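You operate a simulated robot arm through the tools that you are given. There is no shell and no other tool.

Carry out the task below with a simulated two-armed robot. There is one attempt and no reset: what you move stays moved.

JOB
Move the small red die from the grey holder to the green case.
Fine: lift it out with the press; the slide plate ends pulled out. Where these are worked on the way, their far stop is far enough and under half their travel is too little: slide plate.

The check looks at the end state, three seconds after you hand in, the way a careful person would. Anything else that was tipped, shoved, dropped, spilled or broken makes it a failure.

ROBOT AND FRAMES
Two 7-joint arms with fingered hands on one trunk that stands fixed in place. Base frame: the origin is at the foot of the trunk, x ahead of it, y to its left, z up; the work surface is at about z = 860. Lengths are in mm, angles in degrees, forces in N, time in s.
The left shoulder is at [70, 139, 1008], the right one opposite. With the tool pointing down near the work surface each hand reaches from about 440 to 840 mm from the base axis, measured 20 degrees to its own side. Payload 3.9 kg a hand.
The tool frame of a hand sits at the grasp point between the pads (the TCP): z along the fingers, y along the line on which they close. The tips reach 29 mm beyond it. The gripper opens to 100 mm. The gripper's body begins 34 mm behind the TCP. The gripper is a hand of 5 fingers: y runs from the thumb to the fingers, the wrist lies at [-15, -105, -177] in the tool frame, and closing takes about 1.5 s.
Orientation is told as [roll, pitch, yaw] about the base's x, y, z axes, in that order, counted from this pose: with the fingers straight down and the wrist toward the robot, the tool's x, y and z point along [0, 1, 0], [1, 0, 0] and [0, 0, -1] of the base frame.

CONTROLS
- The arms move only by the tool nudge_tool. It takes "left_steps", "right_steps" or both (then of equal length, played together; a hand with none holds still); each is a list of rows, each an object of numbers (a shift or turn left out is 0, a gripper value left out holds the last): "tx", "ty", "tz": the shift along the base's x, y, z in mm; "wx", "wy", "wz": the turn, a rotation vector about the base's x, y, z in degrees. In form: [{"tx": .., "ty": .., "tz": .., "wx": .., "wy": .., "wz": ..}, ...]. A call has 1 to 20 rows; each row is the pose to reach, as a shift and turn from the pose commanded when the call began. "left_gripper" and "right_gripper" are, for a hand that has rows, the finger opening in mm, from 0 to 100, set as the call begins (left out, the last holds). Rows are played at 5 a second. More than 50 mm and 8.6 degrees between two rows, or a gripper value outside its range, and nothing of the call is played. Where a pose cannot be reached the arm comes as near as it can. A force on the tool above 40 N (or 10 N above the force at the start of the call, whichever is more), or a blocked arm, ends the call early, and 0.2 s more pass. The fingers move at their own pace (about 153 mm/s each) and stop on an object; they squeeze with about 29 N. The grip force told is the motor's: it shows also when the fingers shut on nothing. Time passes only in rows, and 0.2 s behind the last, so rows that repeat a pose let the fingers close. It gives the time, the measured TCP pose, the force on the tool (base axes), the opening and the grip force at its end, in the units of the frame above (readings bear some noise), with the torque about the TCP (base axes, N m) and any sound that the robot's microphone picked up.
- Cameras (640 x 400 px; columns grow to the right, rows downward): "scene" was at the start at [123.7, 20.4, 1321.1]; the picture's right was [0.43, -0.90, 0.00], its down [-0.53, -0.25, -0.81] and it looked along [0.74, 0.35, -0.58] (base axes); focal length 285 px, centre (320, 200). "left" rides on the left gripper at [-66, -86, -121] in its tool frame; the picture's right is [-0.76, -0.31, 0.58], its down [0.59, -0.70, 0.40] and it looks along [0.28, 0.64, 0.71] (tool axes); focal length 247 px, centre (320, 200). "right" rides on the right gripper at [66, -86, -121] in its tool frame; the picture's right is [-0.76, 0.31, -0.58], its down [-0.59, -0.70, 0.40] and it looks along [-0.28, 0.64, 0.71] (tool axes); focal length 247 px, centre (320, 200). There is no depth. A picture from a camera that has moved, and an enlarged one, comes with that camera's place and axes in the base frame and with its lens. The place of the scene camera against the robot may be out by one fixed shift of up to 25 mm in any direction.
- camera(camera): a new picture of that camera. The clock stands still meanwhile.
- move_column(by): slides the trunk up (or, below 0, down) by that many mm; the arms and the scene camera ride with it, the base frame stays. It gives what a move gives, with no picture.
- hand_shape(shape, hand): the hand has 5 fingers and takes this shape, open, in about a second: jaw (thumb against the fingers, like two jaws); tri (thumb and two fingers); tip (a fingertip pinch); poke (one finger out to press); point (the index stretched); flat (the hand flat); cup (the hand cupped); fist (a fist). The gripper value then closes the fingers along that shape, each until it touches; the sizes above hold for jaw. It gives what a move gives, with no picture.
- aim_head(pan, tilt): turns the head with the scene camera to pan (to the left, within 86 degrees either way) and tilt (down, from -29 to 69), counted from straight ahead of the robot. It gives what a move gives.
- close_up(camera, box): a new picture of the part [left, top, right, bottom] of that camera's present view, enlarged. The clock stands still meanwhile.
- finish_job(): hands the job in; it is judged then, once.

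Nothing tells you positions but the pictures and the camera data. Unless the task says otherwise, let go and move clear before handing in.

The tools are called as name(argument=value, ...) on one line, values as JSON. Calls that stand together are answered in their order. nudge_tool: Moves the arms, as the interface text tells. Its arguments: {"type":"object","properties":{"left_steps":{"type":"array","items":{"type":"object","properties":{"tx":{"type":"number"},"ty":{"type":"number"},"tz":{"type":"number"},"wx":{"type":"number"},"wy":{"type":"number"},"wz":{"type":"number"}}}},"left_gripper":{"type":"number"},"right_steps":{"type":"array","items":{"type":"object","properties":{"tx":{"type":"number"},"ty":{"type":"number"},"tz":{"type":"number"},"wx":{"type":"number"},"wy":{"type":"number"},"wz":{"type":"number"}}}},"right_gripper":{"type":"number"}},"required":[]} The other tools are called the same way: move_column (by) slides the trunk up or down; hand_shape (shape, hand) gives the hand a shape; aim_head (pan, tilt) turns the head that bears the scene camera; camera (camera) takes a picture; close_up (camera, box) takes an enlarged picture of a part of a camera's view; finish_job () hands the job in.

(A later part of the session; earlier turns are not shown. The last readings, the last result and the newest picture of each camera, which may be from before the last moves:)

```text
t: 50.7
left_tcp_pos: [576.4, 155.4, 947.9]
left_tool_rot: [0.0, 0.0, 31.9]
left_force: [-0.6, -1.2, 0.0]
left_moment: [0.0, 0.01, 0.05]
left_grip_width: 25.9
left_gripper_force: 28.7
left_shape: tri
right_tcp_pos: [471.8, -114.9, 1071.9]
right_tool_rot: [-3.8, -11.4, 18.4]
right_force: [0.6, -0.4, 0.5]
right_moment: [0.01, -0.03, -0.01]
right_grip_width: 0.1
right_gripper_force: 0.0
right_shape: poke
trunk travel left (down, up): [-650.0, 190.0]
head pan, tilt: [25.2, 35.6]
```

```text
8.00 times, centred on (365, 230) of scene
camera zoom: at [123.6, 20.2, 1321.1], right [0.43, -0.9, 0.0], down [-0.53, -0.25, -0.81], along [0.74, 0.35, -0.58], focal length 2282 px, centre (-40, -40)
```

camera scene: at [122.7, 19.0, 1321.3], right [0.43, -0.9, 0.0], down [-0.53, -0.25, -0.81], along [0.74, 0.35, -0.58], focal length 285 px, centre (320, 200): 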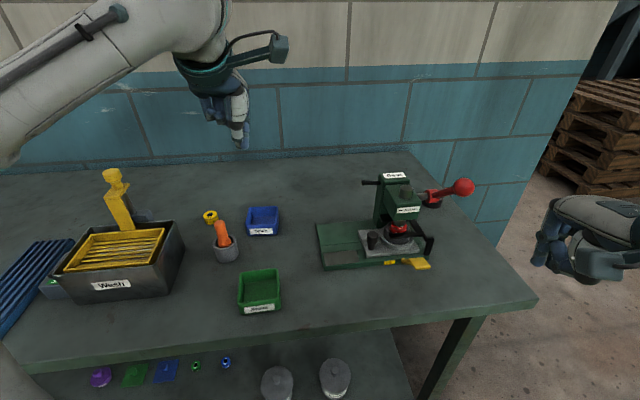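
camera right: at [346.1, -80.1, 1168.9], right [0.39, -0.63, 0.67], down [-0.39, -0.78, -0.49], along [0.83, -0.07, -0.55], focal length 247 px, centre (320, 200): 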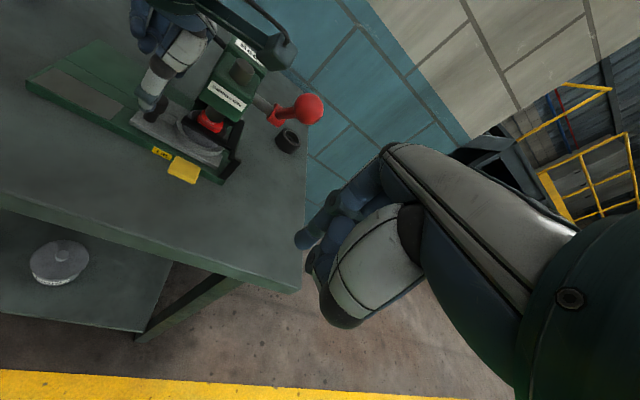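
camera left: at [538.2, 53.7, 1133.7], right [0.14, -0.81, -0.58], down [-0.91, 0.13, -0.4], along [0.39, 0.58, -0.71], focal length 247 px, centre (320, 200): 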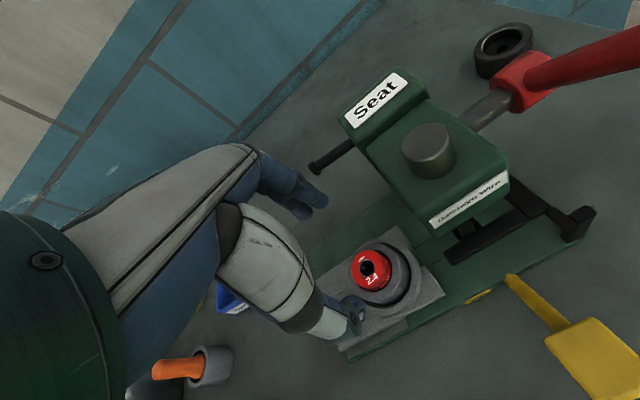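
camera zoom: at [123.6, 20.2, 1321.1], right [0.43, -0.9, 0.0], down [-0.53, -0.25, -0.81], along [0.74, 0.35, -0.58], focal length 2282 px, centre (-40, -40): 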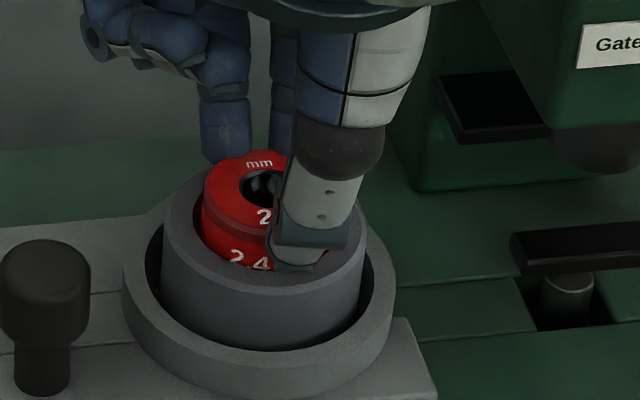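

The grip reports 28.7 N on the die. I'll lift a few millimetres and check that the die rises while the holder stays down.

nudge_tool(left_steps=[{"tz": 2}, {"tz": 4}, {"tz": 6}, {"tz": 8}], left_gripper=10)

close_up(camera="right", box=[110, 40, 180, 110])

close_up(camera="scene", box=[340, 205, 390, 255])

close_up(camera="left", box=[220, 120, 460, 360])

```text
t: 51.7
left_tcp_pos: [576.8, 156.0, 956.4]
left_tool_rot: [0.1, 0.0, 31.9]
left_force: [1.2, 0.2, -0.9]
left_moment: [-0.02, -0.06, -0.01]
left_grip_width: 18.1
left_gripper_force: 29.1
left_shape: tri
right_tcp_pos: [470.2, -115.9, 1071.7]
right_tool_rot: [-3.8, -11.4, 18.3]
right_force: [0.3, 0.4, -0.1]
right_moment: [-0.01, 0.01, 0.0]
right_grip_width: 0.2
right_gripper_force: 0.0
right_shape: poke
trunk travel left (down, up): [-650.0, 190.0]
head pan, tilt: [25.2, 35.6]
```

```text
5.71 times, centred on (145, 75) of right
camera zoom: at [346.2, -79.9, 1168.8], right [0.39, -0.62, 0.67], down [-0.39, -0.78, -0.49], along [0.83, -0.07, -0.55], focal length 1411 px, centre (1320, 914)
```

zoom: 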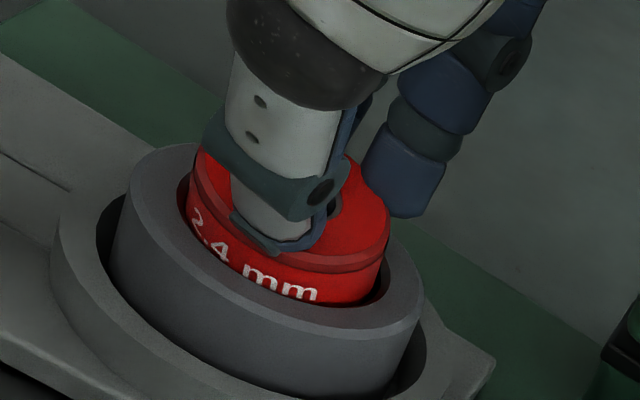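

```text
8.00 times, centred on (365, 230) of scene
camera zoom: at [123.8, 20.3, 1321.0], right [0.43, -0.9, 0.0], down [-0.53, -0.25, -0.81], along [0.74, 0.35, -0.58], focal length 2282 px, centre (-40, -40)
```

zoom: 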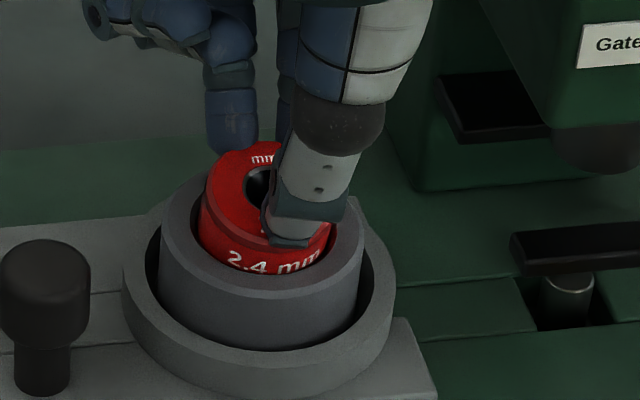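

```text
1.67 times, centred on (340, 240) of left
camera zoom: at [537.9, 52.8, 1077.4], right [0.14, -0.8, -0.58], down [-0.91, 0.13, -0.4], along [0.39, 0.58, -0.71], focal length 412 px, centre (287, 133)
```

zoom: 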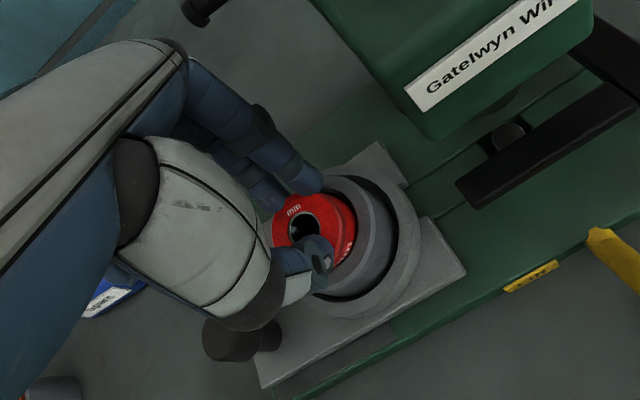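

The tips curl upward as they close, so they caught the chamfer and slid off after lifting the die only slightly. I'll open and look at the die's state before regripping lower.

nudge_tool(left_steps=[{}, {}, {}], left_gripper=70)

close_up(camera="right", box=[110, 40, 180, 110])

close_up(camera="scene", box=[340, 205, 390, 255])

close_up(camera="left", box=[300, 190, 400, 290])

```text
t: 52.5
left_tcp_pos: [576.2, 155.3, 956.4]
left_tool_rot: [0.1, 0.1, 32.0]
left_force: [0.5, 0.5, 0.4]
left_moment: [-0.02, -0.02, 0.0]
left_grip_width: 69.7
left_gripper_force: 0.0
left_shape: tri
right_tcp_pos: [471.5, -116.6, 1070.6]
right_tool_rot: [-3.8, -11.4, 18.4]
right_force: [0.0, 0.2, -1.0]
right_moment: [0.0, 0.0, 0.01]
right_grip_width: 0.1
right_gripper_force: 0.0
right_shape: poke
trunk travel left (down, up): [-650.0, 190.0]
head pan, tilt: [25.2, 35.6]
```

```text
5.71 times, centred on (145, 75) of right
camera zoom: at [346.0, -79.9, 1169.0], right [0.39, -0.62, 0.67], down [-0.39, -0.78, -0.49], along [0.83, -0.07, -0.55], focal length 1411 px, centre (1320, 914)
```

zoom: 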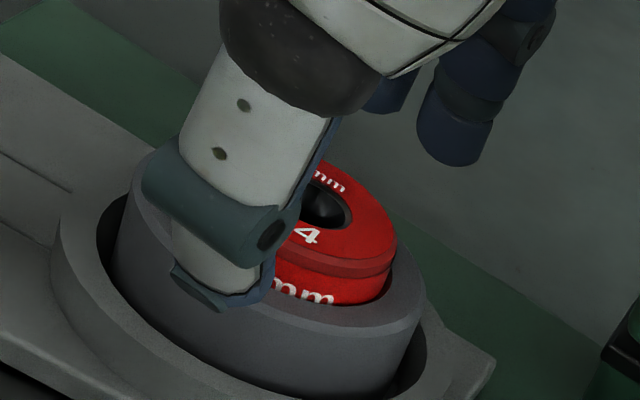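

```text
8.00 times, centred on (365, 230) of scene
camera zoom: at [123.6, 20.3, 1321.1], right [0.43, -0.9, 0.0], down [-0.53, -0.25, -0.81], along [0.74, 0.35, -0.58], focal length 2282 px, centre (-40, -40)
```

zoom: 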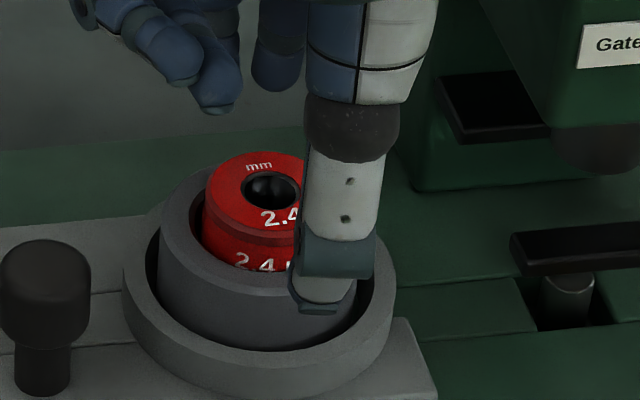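

```text
4.00 times, centred on (350, 240) of left
camera zoom: at [537.9, 52.9, 1078.1], right [0.14, -0.8, -0.58], down [-0.91, 0.13, -0.4], along [0.39, 0.58, -0.71], focal length 988 px, centre (200, 40)
```

zoom: 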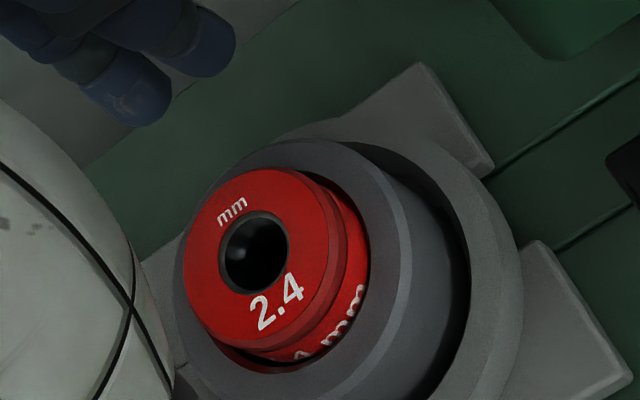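

The die is still upright at the same height, and a gap around it shows it is loose in the bore. Next try: tilt about 6° so the back fingers reach as low as the thumb, part-close above the rim, lower, then squeeze.

nudge_tool(left_steps=[{"tx": 1, "ty": 0.5, "tz": -2, "wx": -1.6, "wy": 2.5}, {"tx": 2.5, "ty": 1.5, "tz": -5, "wx": -3.2, "wy": 5.1}, {"tx": 2.5, "ty": 1.5, "tz": -9, "wx": -3.2, "wy": 5.1}, {"tx": 2.5, "ty": 1.5, "tz": -9, "wx": -3.2, "wy": 5.1}], left_gripper=70)

nudge_tool(left_steps=[{}, {}, {}], left_gripper=44)

close_up(camera="right", box=[110, 40, 180, 110])

close_up(camera="scene", box=[340, 205, 390, 255])

close_up(camera="left", box=[260, 160, 400, 300])

```text
t: 53.5
left_tcp_pos: [578.1, 158.0, 948.5]
left_tool_rot: [-0.1, 6.1, 32.1]
left_force: [-0.1, -0.1, 0.6]
left_moment: [0.03, 0.01, 0.01]
left_grip_width: 69.8
left_gripper_force: 0.0
left_shape: tri
right_tcp_pos: [469.9, -116.2, 1071.0]
right_tool_rot: [-3.8, -11.4, 18.4]
right_force: [0.0, -0.5, 0.4]
right_moment: [-0.03, 0.04, 0.02]
right_grip_width: 0.0
right_gripper_force: 0.1
right_shape: poke
trunk travel left (down, up): [-650.0, 190.0]
head pan, tilt: [25.2, 35.6]
```

```text
t: 54.3
left_tcp_pos: [578.2, 157.5, 948.8]
left_tool_rot: [-0.1, 6.1, 32.0]
left_force: [-0.4, -0.3, 0.6]
left_moment: [-0.03, 0.02, 0.01]
left_grip_width: 44.6
left_gripper_force: 0.1
left_shape: tri
right_tcp_pos: [470.9, -115.2, 1070.2]
right_tool_rot: [-3.7, -11.4, 18.3]
right_force: [-0.3, -0.3, 0.3]
right_moment: [-0.01, 0.0, -0.02]
right_grip_width: 0.0
right_gripper_force: 0.3
right_shape: poke
trunk travel left (down, up): [-650.0, 190.0]
head pan, tilt: [25.2, 35.6]
```

```text
5.71 times, centred on (145, 75) of right
camera zoom: at [346.0, -79.9, 1168.9], right [0.39, -0.62, 0.67], down [-0.39, -0.78, -0.49], along [0.83, -0.07, -0.55], focal length 1411 px, centre (1320, 914)
```

zoom: 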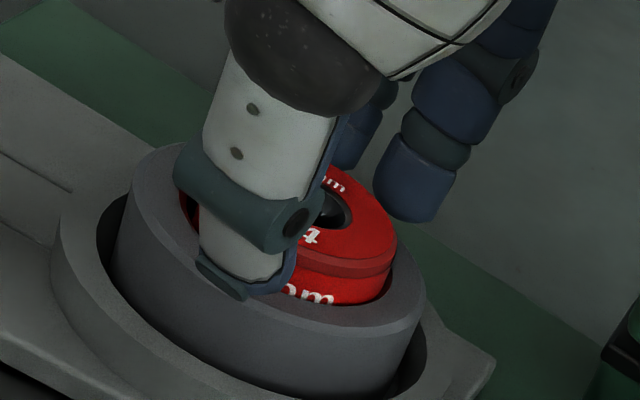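

```text
8.00 times, centred on (365, 230) of scene
camera zoom: at [123.6, 20.4, 1321.1], right [0.43, -0.9, 0.0], down [-0.53, -0.25, -0.81], along [0.74, 0.35, -0.58], focal length 2282 px, centre (-40, -40)
```

zoom: 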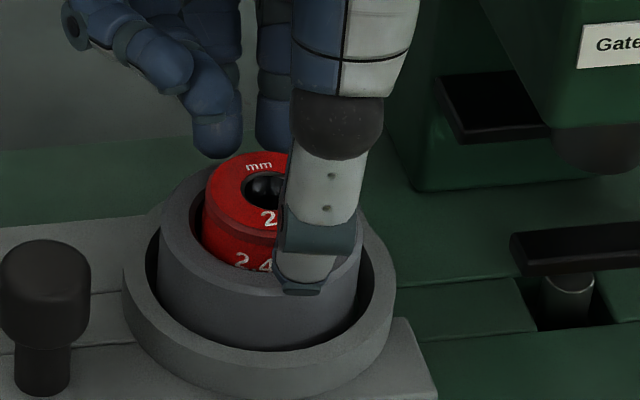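

```text
2.86 times, centred on (330, 230) of left
camera zoom: at [550.5, 61.8, 1078.0], right [0.09, -0.84, -0.54], down [-0.94, 0.11, -0.32], along [0.33, 0.54, -0.78], focal length 706 px, centre (291, 114)
```

zoom: 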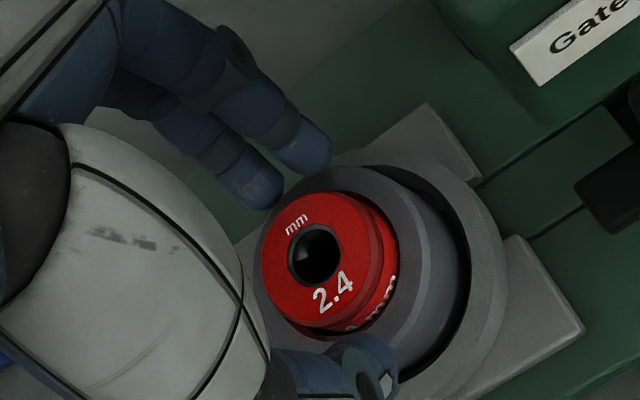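

The back fingers still sit about 6 mm higher than the thumb tip, which is just above the rim. I'll tilt another 8° and compensate, then check.

nudge_tool(left_steps=[{"tx": 1.7, "ty": 1, "tz": 0, "wx": -2.1, "wy": 3.4}, {"tx": 3.4, "ty": 2.1, "tz": -1, "wx": -4.2, "wy": 6.8}, {"tx": 3.4, "ty": 2.1, "tz": -3, "wx": -4.2, "wy": 6.8}, {"tx": 3.4, "ty": 2.1, "tz": -3, "wx": -4.2, "wy": 6.8}])

close_up(camera="right", box=[110, 40, 180, 110])

close_up(camera="scene", box=[340, 205, 390, 255])

close_up(camera="left", box=[260, 160, 400, 300])

```text
t: 55.3
left_tcp_pos: [580.4, 158.7, 946.0]
left_tool_rot: [-0.1, 13.9, 32.0]
left_force: [3.0, 2.0, 7.4]
left_moment: [0.17, -0.18, 0.04]
left_grip_width: 45.0
left_gripper_force: 0.0
left_shape: tri
right_tcp_pos: [470.8, -115.6, 1072.7]
right_tool_rot: [-3.9, -11.4, 18.4]
right_force: [0.1, 1.2, 0.0]
right_moment: [-0.02, 0.0, 0.02]
right_grip_width: 0.0
right_gripper_force: 0.1
right_shape: poke
trunk travel left (down, up): [-650.0, 190.0]
head pan, tilt: [25.2, 35.6]
```

```text
5.71 times, centred on (145, 75) of right
camera zoom: at [345.7, -79.6, 1169.2], right [0.39, -0.62, 0.67], down [-0.39, -0.78, -0.49], along [0.83, -0.07, -0.55], focal length 1411 px, centre (1320, 914)
```

zoom: 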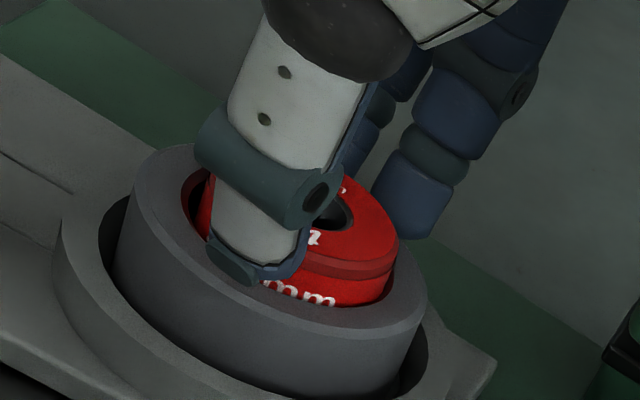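

```text
8.00 times, centred on (365, 230) of scene
camera zoom: at [123.3, 20.6, 1321.2], right [0.43, -0.9, 0.0], down [-0.53, -0.25, -0.81], along [0.74, 0.35, -0.58], focal length 2282 px, centre (-40, -40)
```

zoom: 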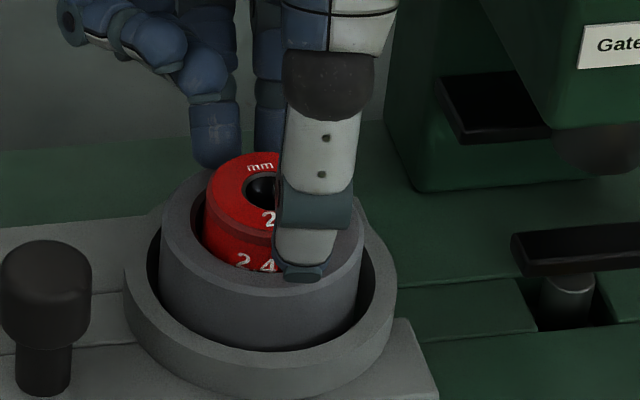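

```text
2.86 times, centred on (330, 230) of left
camera zoom: at [569.8, 74.2, 1085.0], right [0.03, -0.87, -0.49], down [-0.97, 0.09, -0.22], along [0.23, 0.48, -0.85], focal length 706 px, centre (291, 114)
```

zoom: 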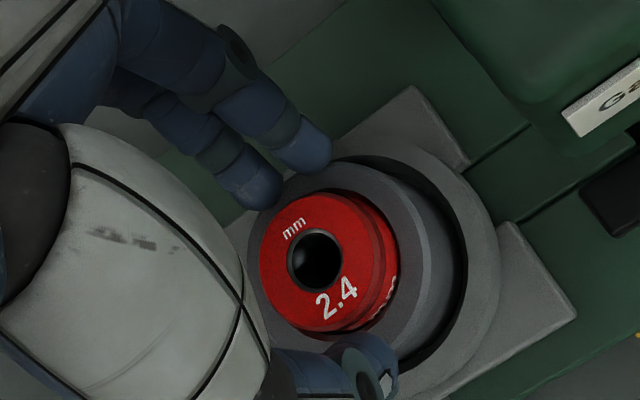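

The light upward force shows the back fingers now just touch the rim, so they're as low as they can go. I'll raise 1 mm and close.

nudge_tool(left_steps=[{"tz": 1}, {"tz": 1}])

nudge_tool(left_steps=[{}, {}, {}, {}, {}, {}], left_gripper=5)

close_up(camera="right", box=[110, 40, 180, 110])

close_up(camera="scene", box=[340, 205, 390, 255])

close_up(camera="left", box=[260, 160, 400, 300])

```text
t: 55.9
left_tcp_pos: [582.0, 159.4, 946.2]
left_tool_rot: [0.0, 14.0, 32.0]
left_force: [1.7, 2.4, 6.8]
left_moment: [0.18, -0.14, 0.03]
left_grip_width: 45.4
left_gripper_force: 0.1
left_shape: tri
right_tcp_pos: [470.7, -115.8, 1071.8]
right_tool_rot: [-3.8, -11.4, 18.4]
right_force: [0.4, 0.3, -0.9]
right_moment: [-0.01, 0.03, 0.03]
right_grip_width: 0.0
right_gripper_force: 0.0
right_shape: poke
trunk travel left (down, up): [-650.0, 190.0]
head pan, tilt: [25.2, 35.6]
```

```text
t: 57.3
left_tcp_pos: [581.1, 159.8, 948.5]
left_tool_rot: [-0.2, 13.8, 32.1]
left_force: [11.7, 8.2, 22.4]
left_moment: [0.44, -0.59, 0.03]
left_grip_width: 20.2
left_gripper_force: 28.6
left_shape: tri
right_tcp_pos: [470.9, -114.6, 1071.4]
right_tool_rot: [-3.9, -11.4, 18.5]
right_force: [0.2, 0.5, 0.3]
right_moment: [0.01, -0.03, -0.02]
right_grip_width: 0.3
right_gripper_force: 0.1
right_shape: poke
trunk travel left (down, up): [-650.0, 190.0]
head pan, tilt: [25.2, 35.6]
```

```text
5.71 times, centred on (145, 75) of right
camera zoom: at [345.2, -79.3, 1169.3], right [0.39, -0.62, 0.67], down [-0.39, -0.78, -0.49], along [0.83, -0.07, -0.55], focal length 1411 px, centre (1320, 914)
```

zoom: 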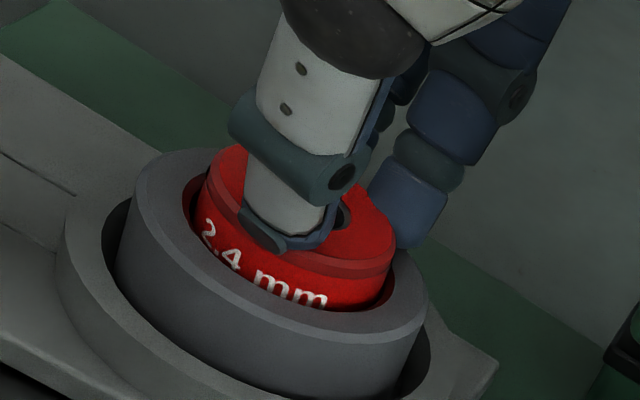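

```text
8.00 times, centred on (365, 230) of scene
camera zoom: at [122.7, 21.0, 1321.3], right [0.43, -0.9, 0.0], down [-0.53, -0.25, -0.81], along [0.74, 0.35, -0.58], focal length 2282 px, centre (-40, -40)
```

zoom: 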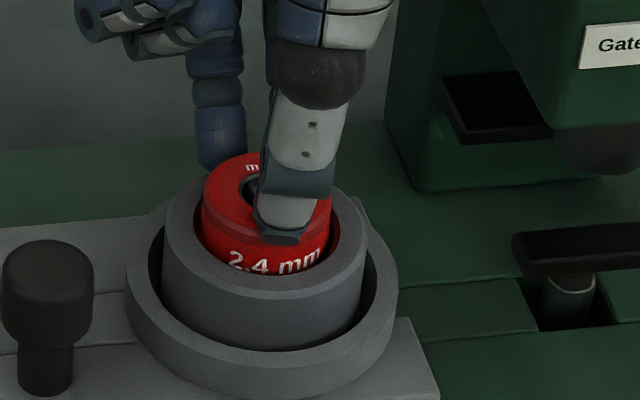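

```text
2.86 times, centred on (330, 230) of left
camera zoom: at [570.2, 73.8, 1087.0], right [0.03, -0.87, -0.49], down [-0.97, 0.09, -0.22], along [0.24, 0.48, -0.85], focal length 706 px, centre (291, 114)
```

zoom: 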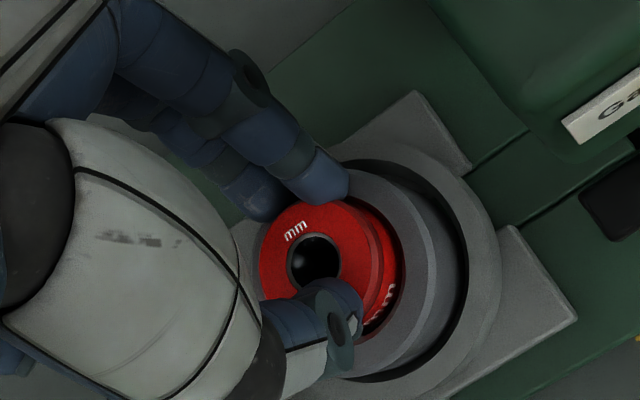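

The thumb slipped over the chamfer because the tilt raised it. I'll reopen, use a tilt of about 10° to level thumb and fingers, and close in small steps instead of squeezing hard at once.

nudge_tool(left_steps=[{"tz": 3}, {"tz": 4}, {"tz": 4}], left_gripper=60)

nudge_tool(left_steps=[{"tx": -1.5, "ty": -1, "tz": 0, "wx": 1.9, "wy": -3.0}, {"tx": -1.5, "ty": -1, "tz": 0, "wx": 1.9, "wy": -3.0}], left_gripper=44)

close_up(camera="right", box=[110, 40, 180, 110])

close_up(camera="scene", box=[340, 205, 390, 255])

close_up(camera="left", box=[260, 160, 400, 300])

```text
t: 58.1
left_tcp_pos: [580.4, 159.8, 946.9]
left_tool_rot: [0.2, 14.2, 32.0]
left_force: [0.5, -0.5, 5.5]
left_moment: [0.07, -0.13, -0.03]
left_grip_width: 59.5
left_gripper_force: 0.0
left_shape: tri
right_tcp_pos: [471.2, -115.2, 1071.4]
right_tool_rot: [-3.8, -11.3, 18.4]
right_force: [0.7, 0.3, 0.3]
right_moment: [-0.03, -0.01, -0.05]
right_grip_width: 0.0
right_gripper_force: 0.1
right_shape: poke
trunk travel left (down, up): [-650.0, 190.0]
head pan, tilt: [25.2, 35.6]
```

```text
t: 58.7
left_tcp_pos: [579.0, 159.1, 948.6]
left_tool_rot: [0.1, 10.6, 32.0]
left_force: [-0.6, -0.5, 1.0]
left_moment: [0.01, 0.02, -0.02]
left_grip_width: 44.3
left_gripper_force: 0.1
left_shape: tri
right_tcp_pos: [471.2, -115.2, 1070.9]
right_tool_rot: [-3.8, -11.5, 18.4]
right_force: [0.6, 0.3, 0.0]
right_moment: [0.04, 0.0, 0.02]
right_grip_width: 0.0
right_gripper_force: 0.0
right_shape: poke
trunk travel left (down, up): [-650.0, 190.0]
head pan, tilt: [25.2, 35.6]
```

```text
5.71 times, centred on (145, 75) of right
camera zoom: at [346.3, -79.4, 1168.8], right [0.39, -0.62, 0.67], down [-0.39, -0.78, -0.49], along [0.83, -0.07, -0.55], focal length 1411 px, centre (1320, 914)
```

zoom: 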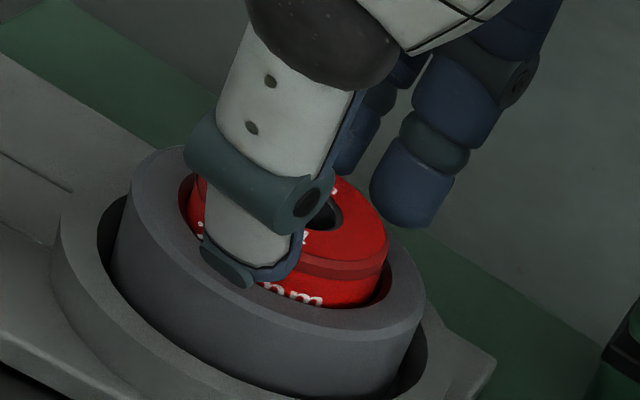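

```text
8.00 times, centred on (365, 230) of scene
camera zoom: at [124.0, 20.9, 1321.0], right [0.43, -0.9, 0.0], down [-0.53, -0.25, -0.81], along [0.74, 0.35, -0.58], focal length 2282 px, centre (-40, -40)
```

zoom: 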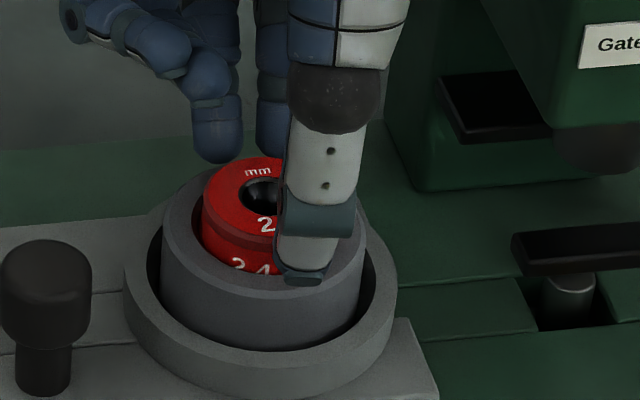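

```text
2.86 times, centred on (330, 230) of left
camera zoom: at [561.1, 68.4, 1083.6], right [0.06, -0.86, -0.51], down [-0.96, 0.09, -0.26], along [0.27, 0.51, -0.82], focal length 706 px, centre (291, 114)
```

zoom: 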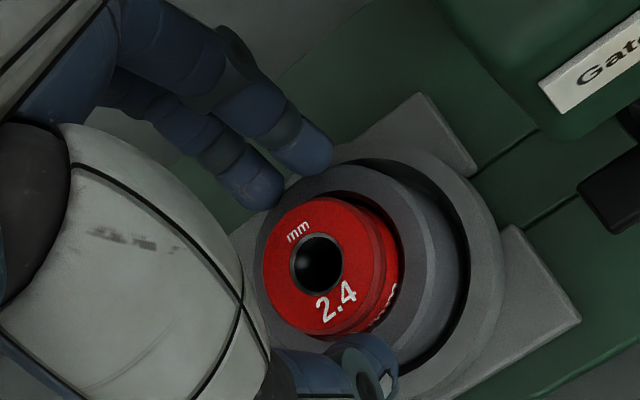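

The die was nudged down about 2 mm and is now roughly 11 mm proud. I'll lower to just above the rim with this 10° tilt and close gently in steps, watching the grip force.

nudge_tool(left_steps=[{"tz": -1.5}, {"tz": -3}, {"tz": -3}])

nudge_tool(left_steps=[{}, {}], left_gripper=38)

nudge_tool(left_steps=[{}, {}], left_gripper=34)

close_up(camera="right", box=[110, 40, 180, 110])

close_up(camera="scene", box=[340, 205, 390, 255])

close_up(camera="left", box=[260, 160, 400, 300])

```text
t: 59.5
left_tcp_pos: [578.8, 159.7, 946.3]
left_tool_rot: [0.0, 10.3, 32.0]
left_force: [0.3, -0.6, 1.4]
left_moment: [0.05, -0.02, 0.02]
left_grip_width: 44.1
left_gripper_force: 0.0
left_shape: tri
right_tcp_pos: [472.0, -115.2, 1071.3]
right_tool_rot: [-3.9, -11.4, 18.5]
right_force: [-0.5, -0.1, -0.5]
right_moment: [-0.01, -0.04, 0.04]
right_grip_width: 0.0
right_gripper_force: 0.1
right_shape: poke
trunk travel left (down, up): [-650.0, 190.0]
head pan, tilt: [25.2, 35.6]
```

```text
t: 60.1
left_tcp_pos: [580.6, 157.8, 945.7]
left_tool_rot: [0.0, 10.4, 32.1]
left_force: [2.5, 0.9, 2.4]
left_moment: [0.08, -0.08, 0.02]
left_grip_width: 39.2
left_gripper_force: 0.1
left_shape: tri
right_tcp_pos: [470.8, -115.4, 1071.4]
right_tool_rot: [-3.8, -11.4, 18.4]
right_force: [0.0, -0.7, 0.7]
right_moment: [0.02, -0.01, 0.03]
right_grip_width: 0.0
right_gripper_force: 0.1
right_shape: poke
trunk travel left (down, up): [-650.0, 190.0]
head pan, tilt: [25.2, 35.6]
```

```text
t: 60.7
left_tcp_pos: [580.4, 159.8, 946.3]
left_tool_rot: [0.0, 10.4, 31.9]
left_force: [4.3, 2.1, 3.4]
left_moment: [0.11, -0.14, 0.01]
left_grip_width: 35.6
left_gripper_force: 0.1
left_shape: tri
right_tcp_pos: [471.4, -115.8, 1071.7]
right_tool_rot: [-3.8, -11.4, 18.4]
right_force: [-0.1, -0.5, -0.6]
right_moment: [0.02, -0.04, -0.01]
right_grip_width: 0.1
right_gripper_force: 0.1
right_shape: poke
trunk travel left (down, up): [-650.0, 190.0]
head pan, tilt: [25.2, 35.6]
```

```text
5.71 times, centred on (145, 75) of right
camera zoom: at [346.2, -79.6, 1168.9], right [0.39, -0.62, 0.67], down [-0.39, -0.78, -0.49], along [0.83, -0.07, -0.55], focal length 1411 px, centre (1320, 914)
```

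zoom: 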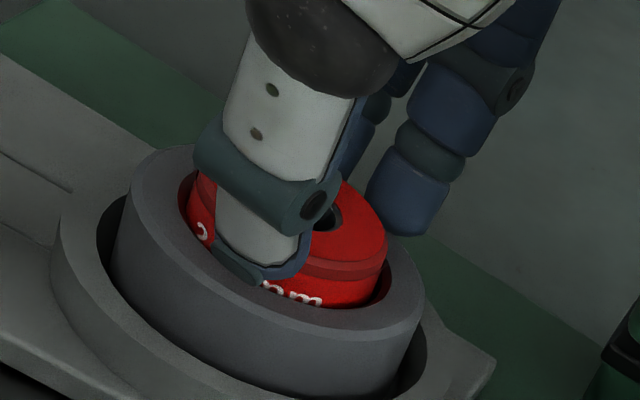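

```text
8.00 times, centred on (365, 230) of scene
camera zoom: at [123.8, 20.7, 1321.1], right [0.43, -0.9, 0.0], down [-0.53, -0.25, -0.81], along [0.74, 0.35, -0.58], focal length 2282 px, centre (-40, -40)
```

zoom: 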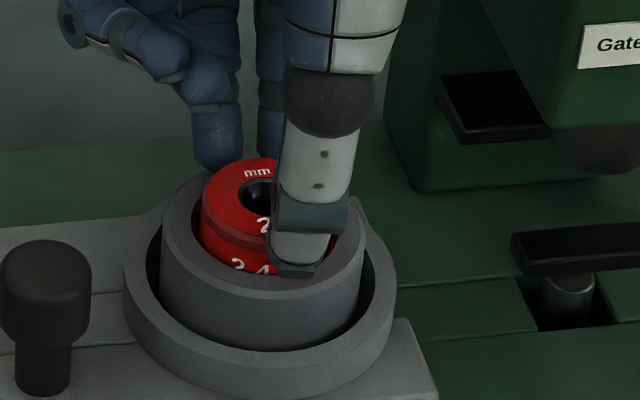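

```text
2.86 times, centred on (330, 230) of left
camera zoom: at [561.3, 68.8, 1081.8], right [0.06, -0.86, -0.51], down [-0.96, 0.09, -0.26], along [0.28, 0.51, -0.82], focal length 706 px, centre (291, 114)
```

zoom: 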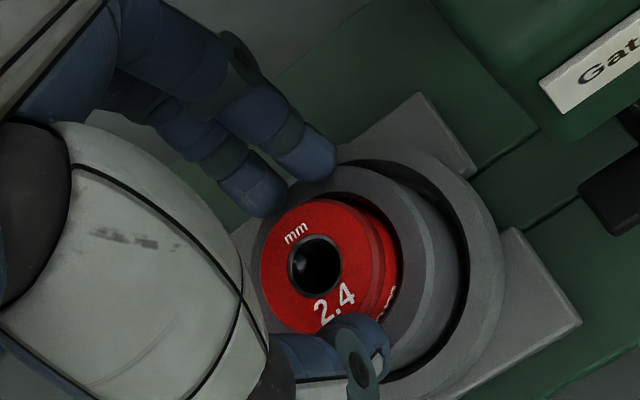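

The back fingers are dragging on the rim top, and the die is about 4 mm toward the thumb side. I'll raise 1 mm, recentre and keep closing gently.

nudge_tool(left_steps=[{"tx": -1.5, "ty": -0.8, "tz": 1.5}, {"tx": -2.5, "ty": -1.5, "tz": 1.5}], left_gripper=38)

nudge_tool(left_steps=[{}, {}], left_gripper=32)

nudge_tool(left_steps=[{}, {}], left_gripper=29)

close_up(camera="right", box=[110, 40, 180, 110])

close_up(camera="scene", box=[340, 205, 390, 255])

close_up(camera="left", box=[260, 160, 400, 300])

```text
t: 61.3
left_tcp_pos: [577.4, 158.1, 947.9]
left_tool_rot: [0.0, 10.5, 32.0]
left_force: [2.5, 0.7, 1.9]
left_moment: [0.05, -0.13, -0.02]
left_grip_width: 38.7
left_gripper_force: 0.0
left_shape: tri
right_tcp_pos: [470.9, -116.8, 1071.9]
right_tool_rot: [-3.9, -11.4, 18.5]
right_force: [0.2, -0.2, 0.0]
right_moment: [-0.03, 0.02, 0.0]
right_grip_width: 0.0
right_gripper_force: 0.0
right_shape: poke
trunk travel left (down, up): [-650.0, 190.0]
head pan, tilt: [25.2, 35.6]
```

```text
t: 61.9
left_tcp_pos: [578.1, 157.4, 948.6]
left_tool_rot: [0.1, 10.5, 32.0]
left_force: [5.2, 1.7, 4.8]
left_moment: [0.12, -0.21, -0.08]
left_grip_width: 34.0
left_gripper_force: 0.1
left_shape: tri
right_tcp_pos: [471.4, -114.8, 1071.1]
right_tool_rot: [-3.8, -11.4, 18.4]
right_force: [0.4, 0.4, -0.8]
right_moment: [0.0, 0.05, -0.01]
right_grip_width: 0.1
right_gripper_force: 0.0
right_shape: poke
trunk travel left (down, up): [-650.0, 190.0]
head pan, tilt: [25.2, 35.6]
```

```text
t: 62.5
left_tcp_pos: [578.0, 158.7, 948.8]
left_tool_rot: [0.0, 10.4, 32.0]
left_force: [6.9, 3.8, 7.1]
left_moment: [0.18, -0.34, -0.07]
left_grip_width: 31.4
left_gripper_force: 0.0
left_shape: tri
right_tcp_pos: [472.3, -114.7, 1071.8]
right_tool_rot: [-3.9, -11.4, 18.4]
right_force: [0.6, 1.0, -0.8]
right_moment: [-0.01, -0.03, -0.04]
right_grip_width: 0.0
right_gripper_force: 0.0
right_shape: poke
trunk travel left (down, up): [-650.0, 190.0]
head pan, tilt: [25.2, 35.6]
```

```text
5.71 times, centred on (145, 75) of right
camera zoom: at [346.3, -79.5, 1168.9], right [0.39, -0.62, 0.67], down [-0.39, -0.78, -0.49], along [0.83, -0.07, -0.55], focal length 1411 px, centre (1320, 914)
```

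zoom: 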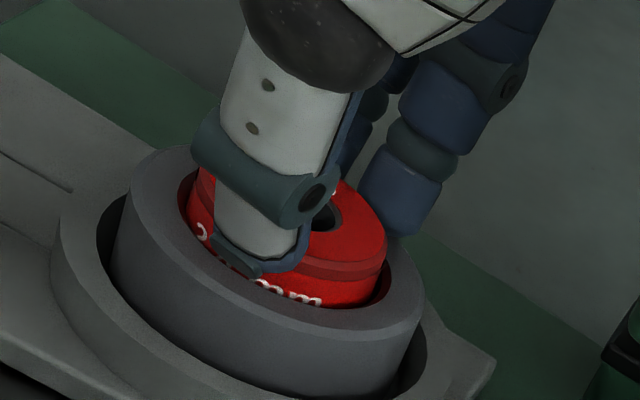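

```text
8.00 times, centred on (365, 230) of scene
camera zoom: at [124.0, 20.7, 1321.1], right [0.43, -0.9, 0.0], down [-0.53, -0.25, -0.81], along [0.74, 0.35, -0.58], focal length 2282 px, centre (-40, -40)
```

zoom: 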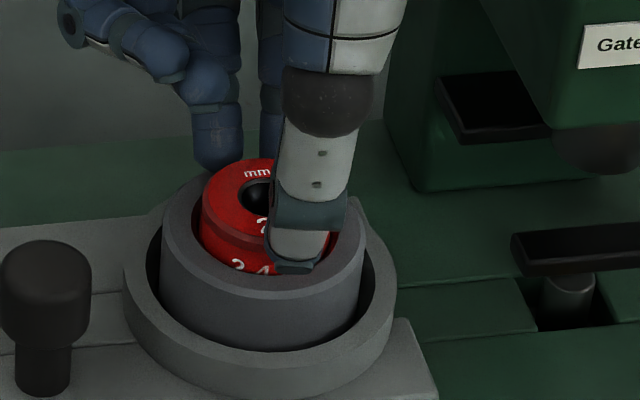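

```text
2.86 times, centred on (330, 230) of left
camera zoom: at [559.2, 68.2, 1083.5], right [0.06, -0.86, -0.51], down [-0.96, 0.09, -0.27], along [0.28, 0.51, -0.82], focal length 706 px, centre (291, 114)
```

zoom: 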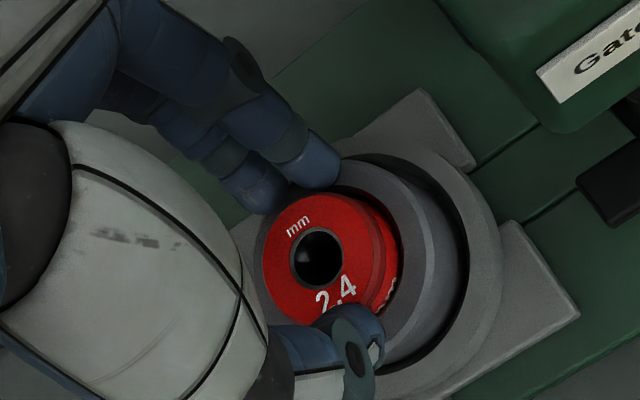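

The fingers touch the die first while the thumb is still short, so the hand should sit a little further back. I'll reopen slightly, shift back 3 mm, lower 2.5 mm and close again gently.

nudge_tool(left_steps=[{}, {"tx": 1.5, "ty": 1, "tz": 0}, {"tx": 3.2, "ty": 2, "tz": -1.5}, {"tx": 3.2, "ty": 2, "tz": -2.5}], left_gripper=42)

nudge_tool(left_steps=[{}, {}], left_gripper=34)

nudge_tool(left_steps=[{}, {}], left_gripper=30)

nudge_tool(left_steps=[{}, {}], left_gripper=27)

close_up(camera="right", box=[110, 40, 180, 110])

close_up(camera="scene", box=[340, 205, 390, 255])

close_up(camera="left", box=[260, 160, 400, 300])

```text
t: 63.5
left_tcp_pos: [580.7, 159.8, 945.6]
left_tool_rot: [0.0, 10.4, 32.0]
left_force: [0.4, 0.2, 3.2]
left_moment: [0.1, -0.06, 0.0]
left_grip_width: 41.6
left_gripper_force: 0.1
left_shape: tri
right_tcp_pos: [470.6, -116.0, 1071.7]
right_tool_rot: [-3.8, -11.5, 18.4]
right_force: [0.6, 0.9, 0.6]
right_moment: [0.0, 0.02, 0.02]
right_grip_width: 0.0
right_gripper_force: 0.1
right_shape: poke
trunk travel left (down, up): [-650.0, 190.0]
head pan, tilt: [25.2, 35.6]
```

```text
t: 64.1
left_tcp_pos: [580.8, 158.9, 945.5]
left_tool_rot: [0.1, 10.4, 32.0]
left_force: [2.4, 2.7, 7.7]
left_moment: [0.18, -0.22, -0.02]
left_grip_width: 35.5
left_gripper_force: 0.1
left_shape: tri
right_tcp_pos: [471.1, -115.9, 1071.5]
right_tool_rot: [-3.8, -11.4, 18.4]
right_force: [0.3, -0.1, -0.1]
right_moment: [0.03, -0.01, -0.03]
right_grip_width: 0.2
right_gripper_force: 0.0
right_shape: poke
trunk travel left (down, up): [-650.0, 190.0]
head pan, tilt: [25.2, 35.6]
```

```text
t: 64.7
left_tcp_pos: [580.4, 159.2, 945.6]
left_tool_rot: [-0.1, 10.4, 32.1]
left_force: [5.0, 3.6, 10.2]
left_moment: [0.26, -0.3, 0.01]
left_grip_width: 32.2
left_gripper_force: 0.1
left_shape: tri
right_tcp_pos: [471.3, -116.0, 1071.7]
right_tool_rot: [-3.8, -11.4, 18.4]
right_force: [0.1, 1.1, 0.6]
right_moment: [0.01, 0.0, -0.04]
right_grip_width: 0.0
right_gripper_force: 0.0
right_shape: poke
trunk travel left (down, up): [-650.0, 190.0]
head pan, tilt: [25.2, 35.6]
```

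```text
t: 65.3
left_tcp_pos: [580.4, 158.5, 946.0]
left_tool_rot: [0.0, 10.4, 32.0]
left_force: [7.8, 4.9, 12.1]
left_moment: [0.33, -0.4, -0.02]
left_grip_width: 29.9
left_gripper_force: 0.0
left_shape: tri
right_tcp_pos: [470.4, -115.3, 1071.0]
right_tool_rot: [-3.8, -11.3, 18.4]
right_force: [0.8, 1.1, -0.5]
right_moment: [-0.04, 0.01, 0.01]
right_grip_width: 0.0
right_gripper_force: 0.1
right_shape: poke
trunk travel left (down, up): [-650.0, 190.0]
head pan, tilt: [25.2, 35.6]
```

```text
5.71 times, centred on (145, 75) of right
camera zoom: at [345.7, -79.5, 1169.2], right [0.39, -0.62, 0.67], down [-0.39, -0.78, -0.49], along [0.83, -0.07, -0.55], focal length 1411 px, centre (1320, 914)
```

zoom: 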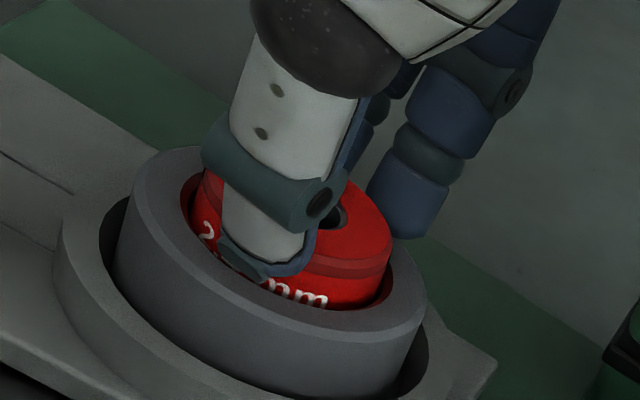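

```text
8.00 times, centred on (365, 230) of scene
camera zoom: at [123.2, 20.8, 1321.2], right [0.43, -0.9, 0.0], down [-0.53, -0.25, -0.81], along [0.74, 0.35, -0.58], focal length 2282 px, centre (-40, -40)
```

zoom: 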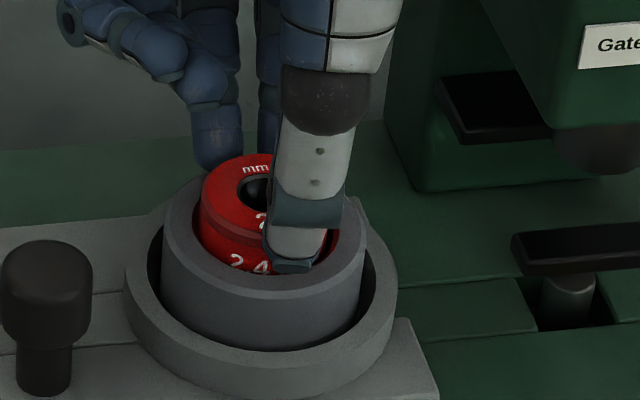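

```text
2.86 times, centred on (330, 230) of left
camera zoom: at [561.8, 69.8, 1081.4], right [0.06, -0.86, -0.51], down [-0.96, 0.09, -0.27], along [0.28, 0.51, -0.82], focal length 706 px, centre (291, 114)
```

zoom: 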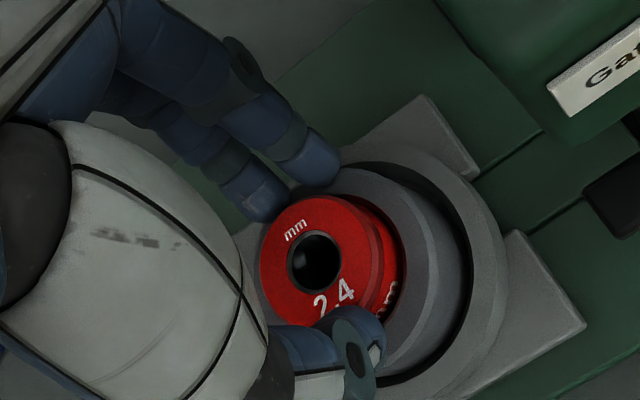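

The back fingers are seated in the corner between the rim and the die wall, and the thumb is low on the front wall. I'll raise 1 mm to relieve the rim contact and apply the full squeeze.

nudge_tool(left_steps=[{"tz": 1}, {"tz": 1}], left_gripper=25)

nudge_tool(left_steps=[{}, {}, {}], left_gripper=22)

close_up(camera="right", box=[110, 40, 180, 110])

close_up(camera="scene", box=[340, 205, 390, 255])

close_up(camera="left", box=[260, 160, 400, 300])

```text
t: 65.9
left_tcp_pos: [579.4, 158.9, 947.6]
left_tool_rot: [0.0, 10.6, 32.1]
left_force: [3.8, 2.8, 9.2]
left_moment: [0.04, 0.0, 0.09]
left_grip_width: 28.0
left_gripper_force: 28.7
left_shape: tri
right_tcp_pos: [470.6, -115.3, 1071.5]
right_tool_rot: [-3.7, -11.4, 18.4]
right_force: [-0.6, -0.8, 0.2]
right_moment: [-0.01, -0.01, -0.01]
right_grip_width: 0.0
right_gripper_force: 0.1
right_shape: poke
trunk travel left (down, up): [-650.0, 190.0]
head pan, tilt: [25.2, 35.6]
```

```text
t: 66.7
left_tcp_pos: [581.5, 158.6, 947.4]
left_tool_rot: [0.0, 10.6, 31.9]
left_force: [3.5, 2.1, 7.5]
left_moment: [0.02, -0.08, 0.11]
left_grip_width: 27.7
left_gripper_force: 29.1
left_shape: tri
right_tcp_pos: [471.3, -115.5, 1070.9]
right_tool_rot: [-3.8, -11.4, 18.3]
right_force: [-0.5, 0.3, 0.2]
right_moment: [-0.01, -0.01, 0.0]
right_grip_width: 0.0
right_gripper_force: 0.1
right_shape: poke
trunk travel left (down, up): [-650.0, 190.0]
head pan, tilt: [25.2, 35.6]
```

```text
5.71 times, centred on (145, 75) of right
camera zoom: at [345.8, -79.7, 1169.0], right [0.39, -0.62, 0.67], down [-0.39, -0.78, -0.49], along [0.83, -0.07, -0.55], focal length 1411 px, centre (1320, 914)
```

zoom: 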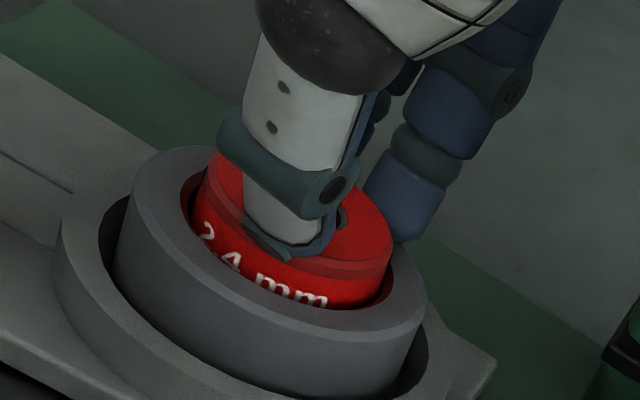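

```text
8.00 times, centred on (365, 230) of scene
camera zoom: at [123.3, 20.5, 1321.1], right [0.43, -0.9, 0.0], down [-0.53, -0.25, -0.81], along [0.74, 0.35, -0.58], focal length 2282 px, centre (-40, -40)
```

zoom: 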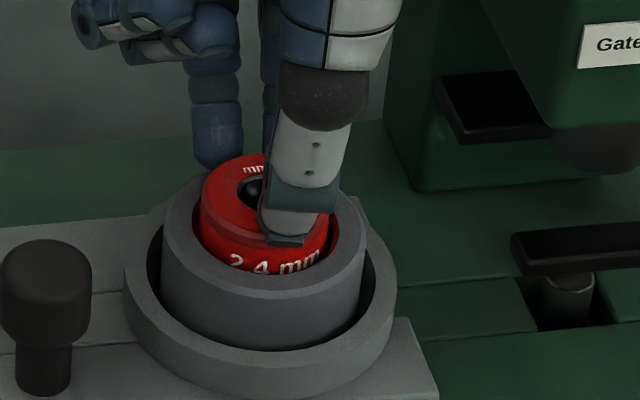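

```text
2.86 times, centred on (330, 230) of left
camera zoom: at [561.9, 69.1, 1082.4], right [0.06, -0.86, -0.51], down [-0.96, 0.1, -0.26], along [0.27, 0.51, -0.82], focal length 706 px, centre (291, 114)
```

zoom: 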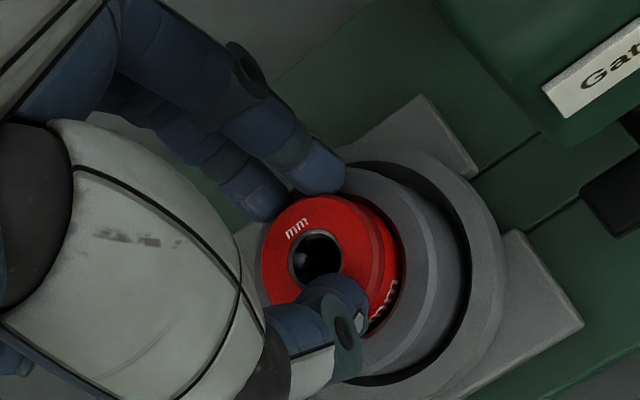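

The thumb rode up onto the chamfer again under full squeeze, because the die is now only 11 mm proud and the tips leave too little wall to hold. I'll open, back off upward, and compare the shapes in the air before re-lifting the die with the press.

nudge_tool(left_steps=[{}, {}, {"tz": 8}, {"tz": 25, "wx": 2.8, "wy": -4.4}, {"tz": 50, "wx": 5.6, "wy": -8.9}, {"tz": 80, "wx": 5.6, "wy": -8.9}], left_gripper=75)

nudge_tool(left_steps=[{}, {}, {}, {}], left_gripper=36)

close_up(camera="left", box=[200, 120, 440, 360])

close_up(camera="scene", box=[310, 130, 420, 260])

close_up(camera="right", box=[80, 0, 240, 130])

```text
t: 68.1
left_tcp_pos: [582.9, 157.6, 1025.8]
left_tool_rot: [0.2, -0.2, 32.0]
left_force: [0.8, -1.0, -0.4]
left_moment: [-0.01, -0.01, 0.01]
left_grip_width: 74.6
left_gripper_force: 0.0
left_shape: tri
right_tcp_pos: [470.0, -116.1, 1072.0]
right_tool_rot: [-3.8, -11.4, 18.5]
right_force: [0.5, -0.8, 0.3]
right_moment: [-0.03, 0.01, -0.02]
right_grip_width: 0.0
right_gripper_force: 0.1
right_shape: poke
trunk travel left (down, up): [-650.0, 190.0]
head pan, tilt: [25.2, 35.6]
```

```text
t: 69.1
left_tcp_pos: [582.7, 158.4, 1027.3]
left_tool_rot: [0.1, -0.2, 32.0]
left_force: [-0.4, -0.3, -0.6]
left_moment: [0.0, 0.02, -0.02]
left_grip_width: 36.3
left_gripper_force: 0.1
left_shape: tri
right_tcp_pos: [471.7, -115.0, 1072.3]
right_tool_rot: [-3.8, -11.3, 18.4]
right_force: [-0.4, -0.1, -0.1]
right_moment: [-0.02, -0.03, 0.01]
right_grip_width: 0.0
right_gripper_force: 0.1
right_shape: poke
trunk travel left (down, up): [-650.0, 190.0]
head pan, tilt: [25.2, 35.6]
```

```text
1.67 times, centred on (320, 240) of left
camera zoom: at [544.4, 55.7, 1147.5], right [0.14, -0.8, -0.58], down [-0.91, 0.13, -0.4], along [0.39, 0.58, -0.71], focal length 412 px, centre (320, 133)
```

zoom: 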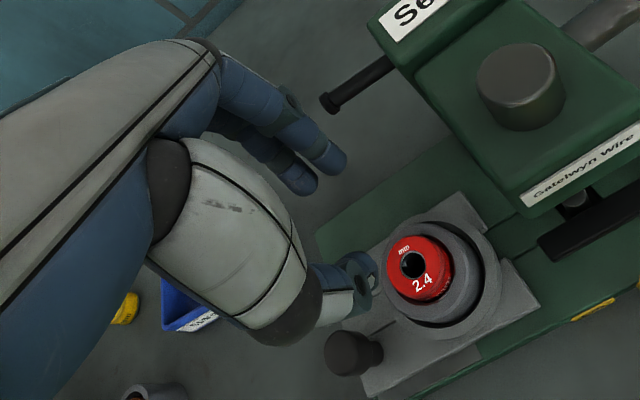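

```text
3.08 times, centred on (365, 195) of scene
camera zoom: at [123.6, 20.4, 1321.1], right [0.43, -0.9, 0.0], down [-0.53, -0.25, -0.81], along [0.74, 0.35, -0.58], focal length 878 px, centre (182, 215)
```

zoom: 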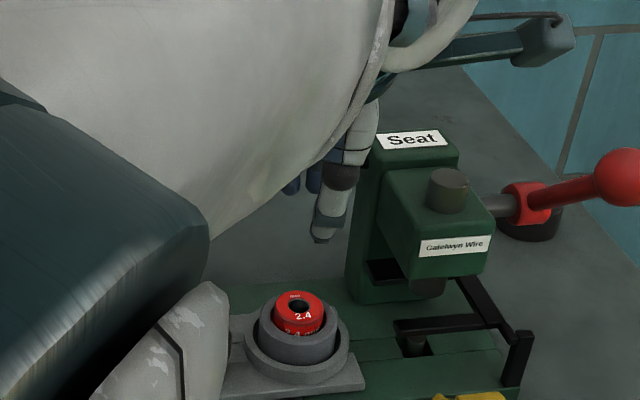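

```text
3.08 times, centred on (160, 65) of right
camera zoom: at [346.0, -79.9, 1168.9], right [0.39, -0.62, 0.67], down [-0.39, -0.78, -0.49], along [0.83, -0.07, -0.55], focal length 760 px, centre (812, 615)
```

zoom: 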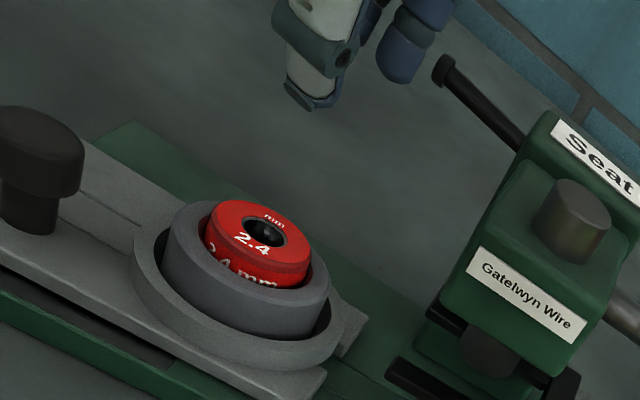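

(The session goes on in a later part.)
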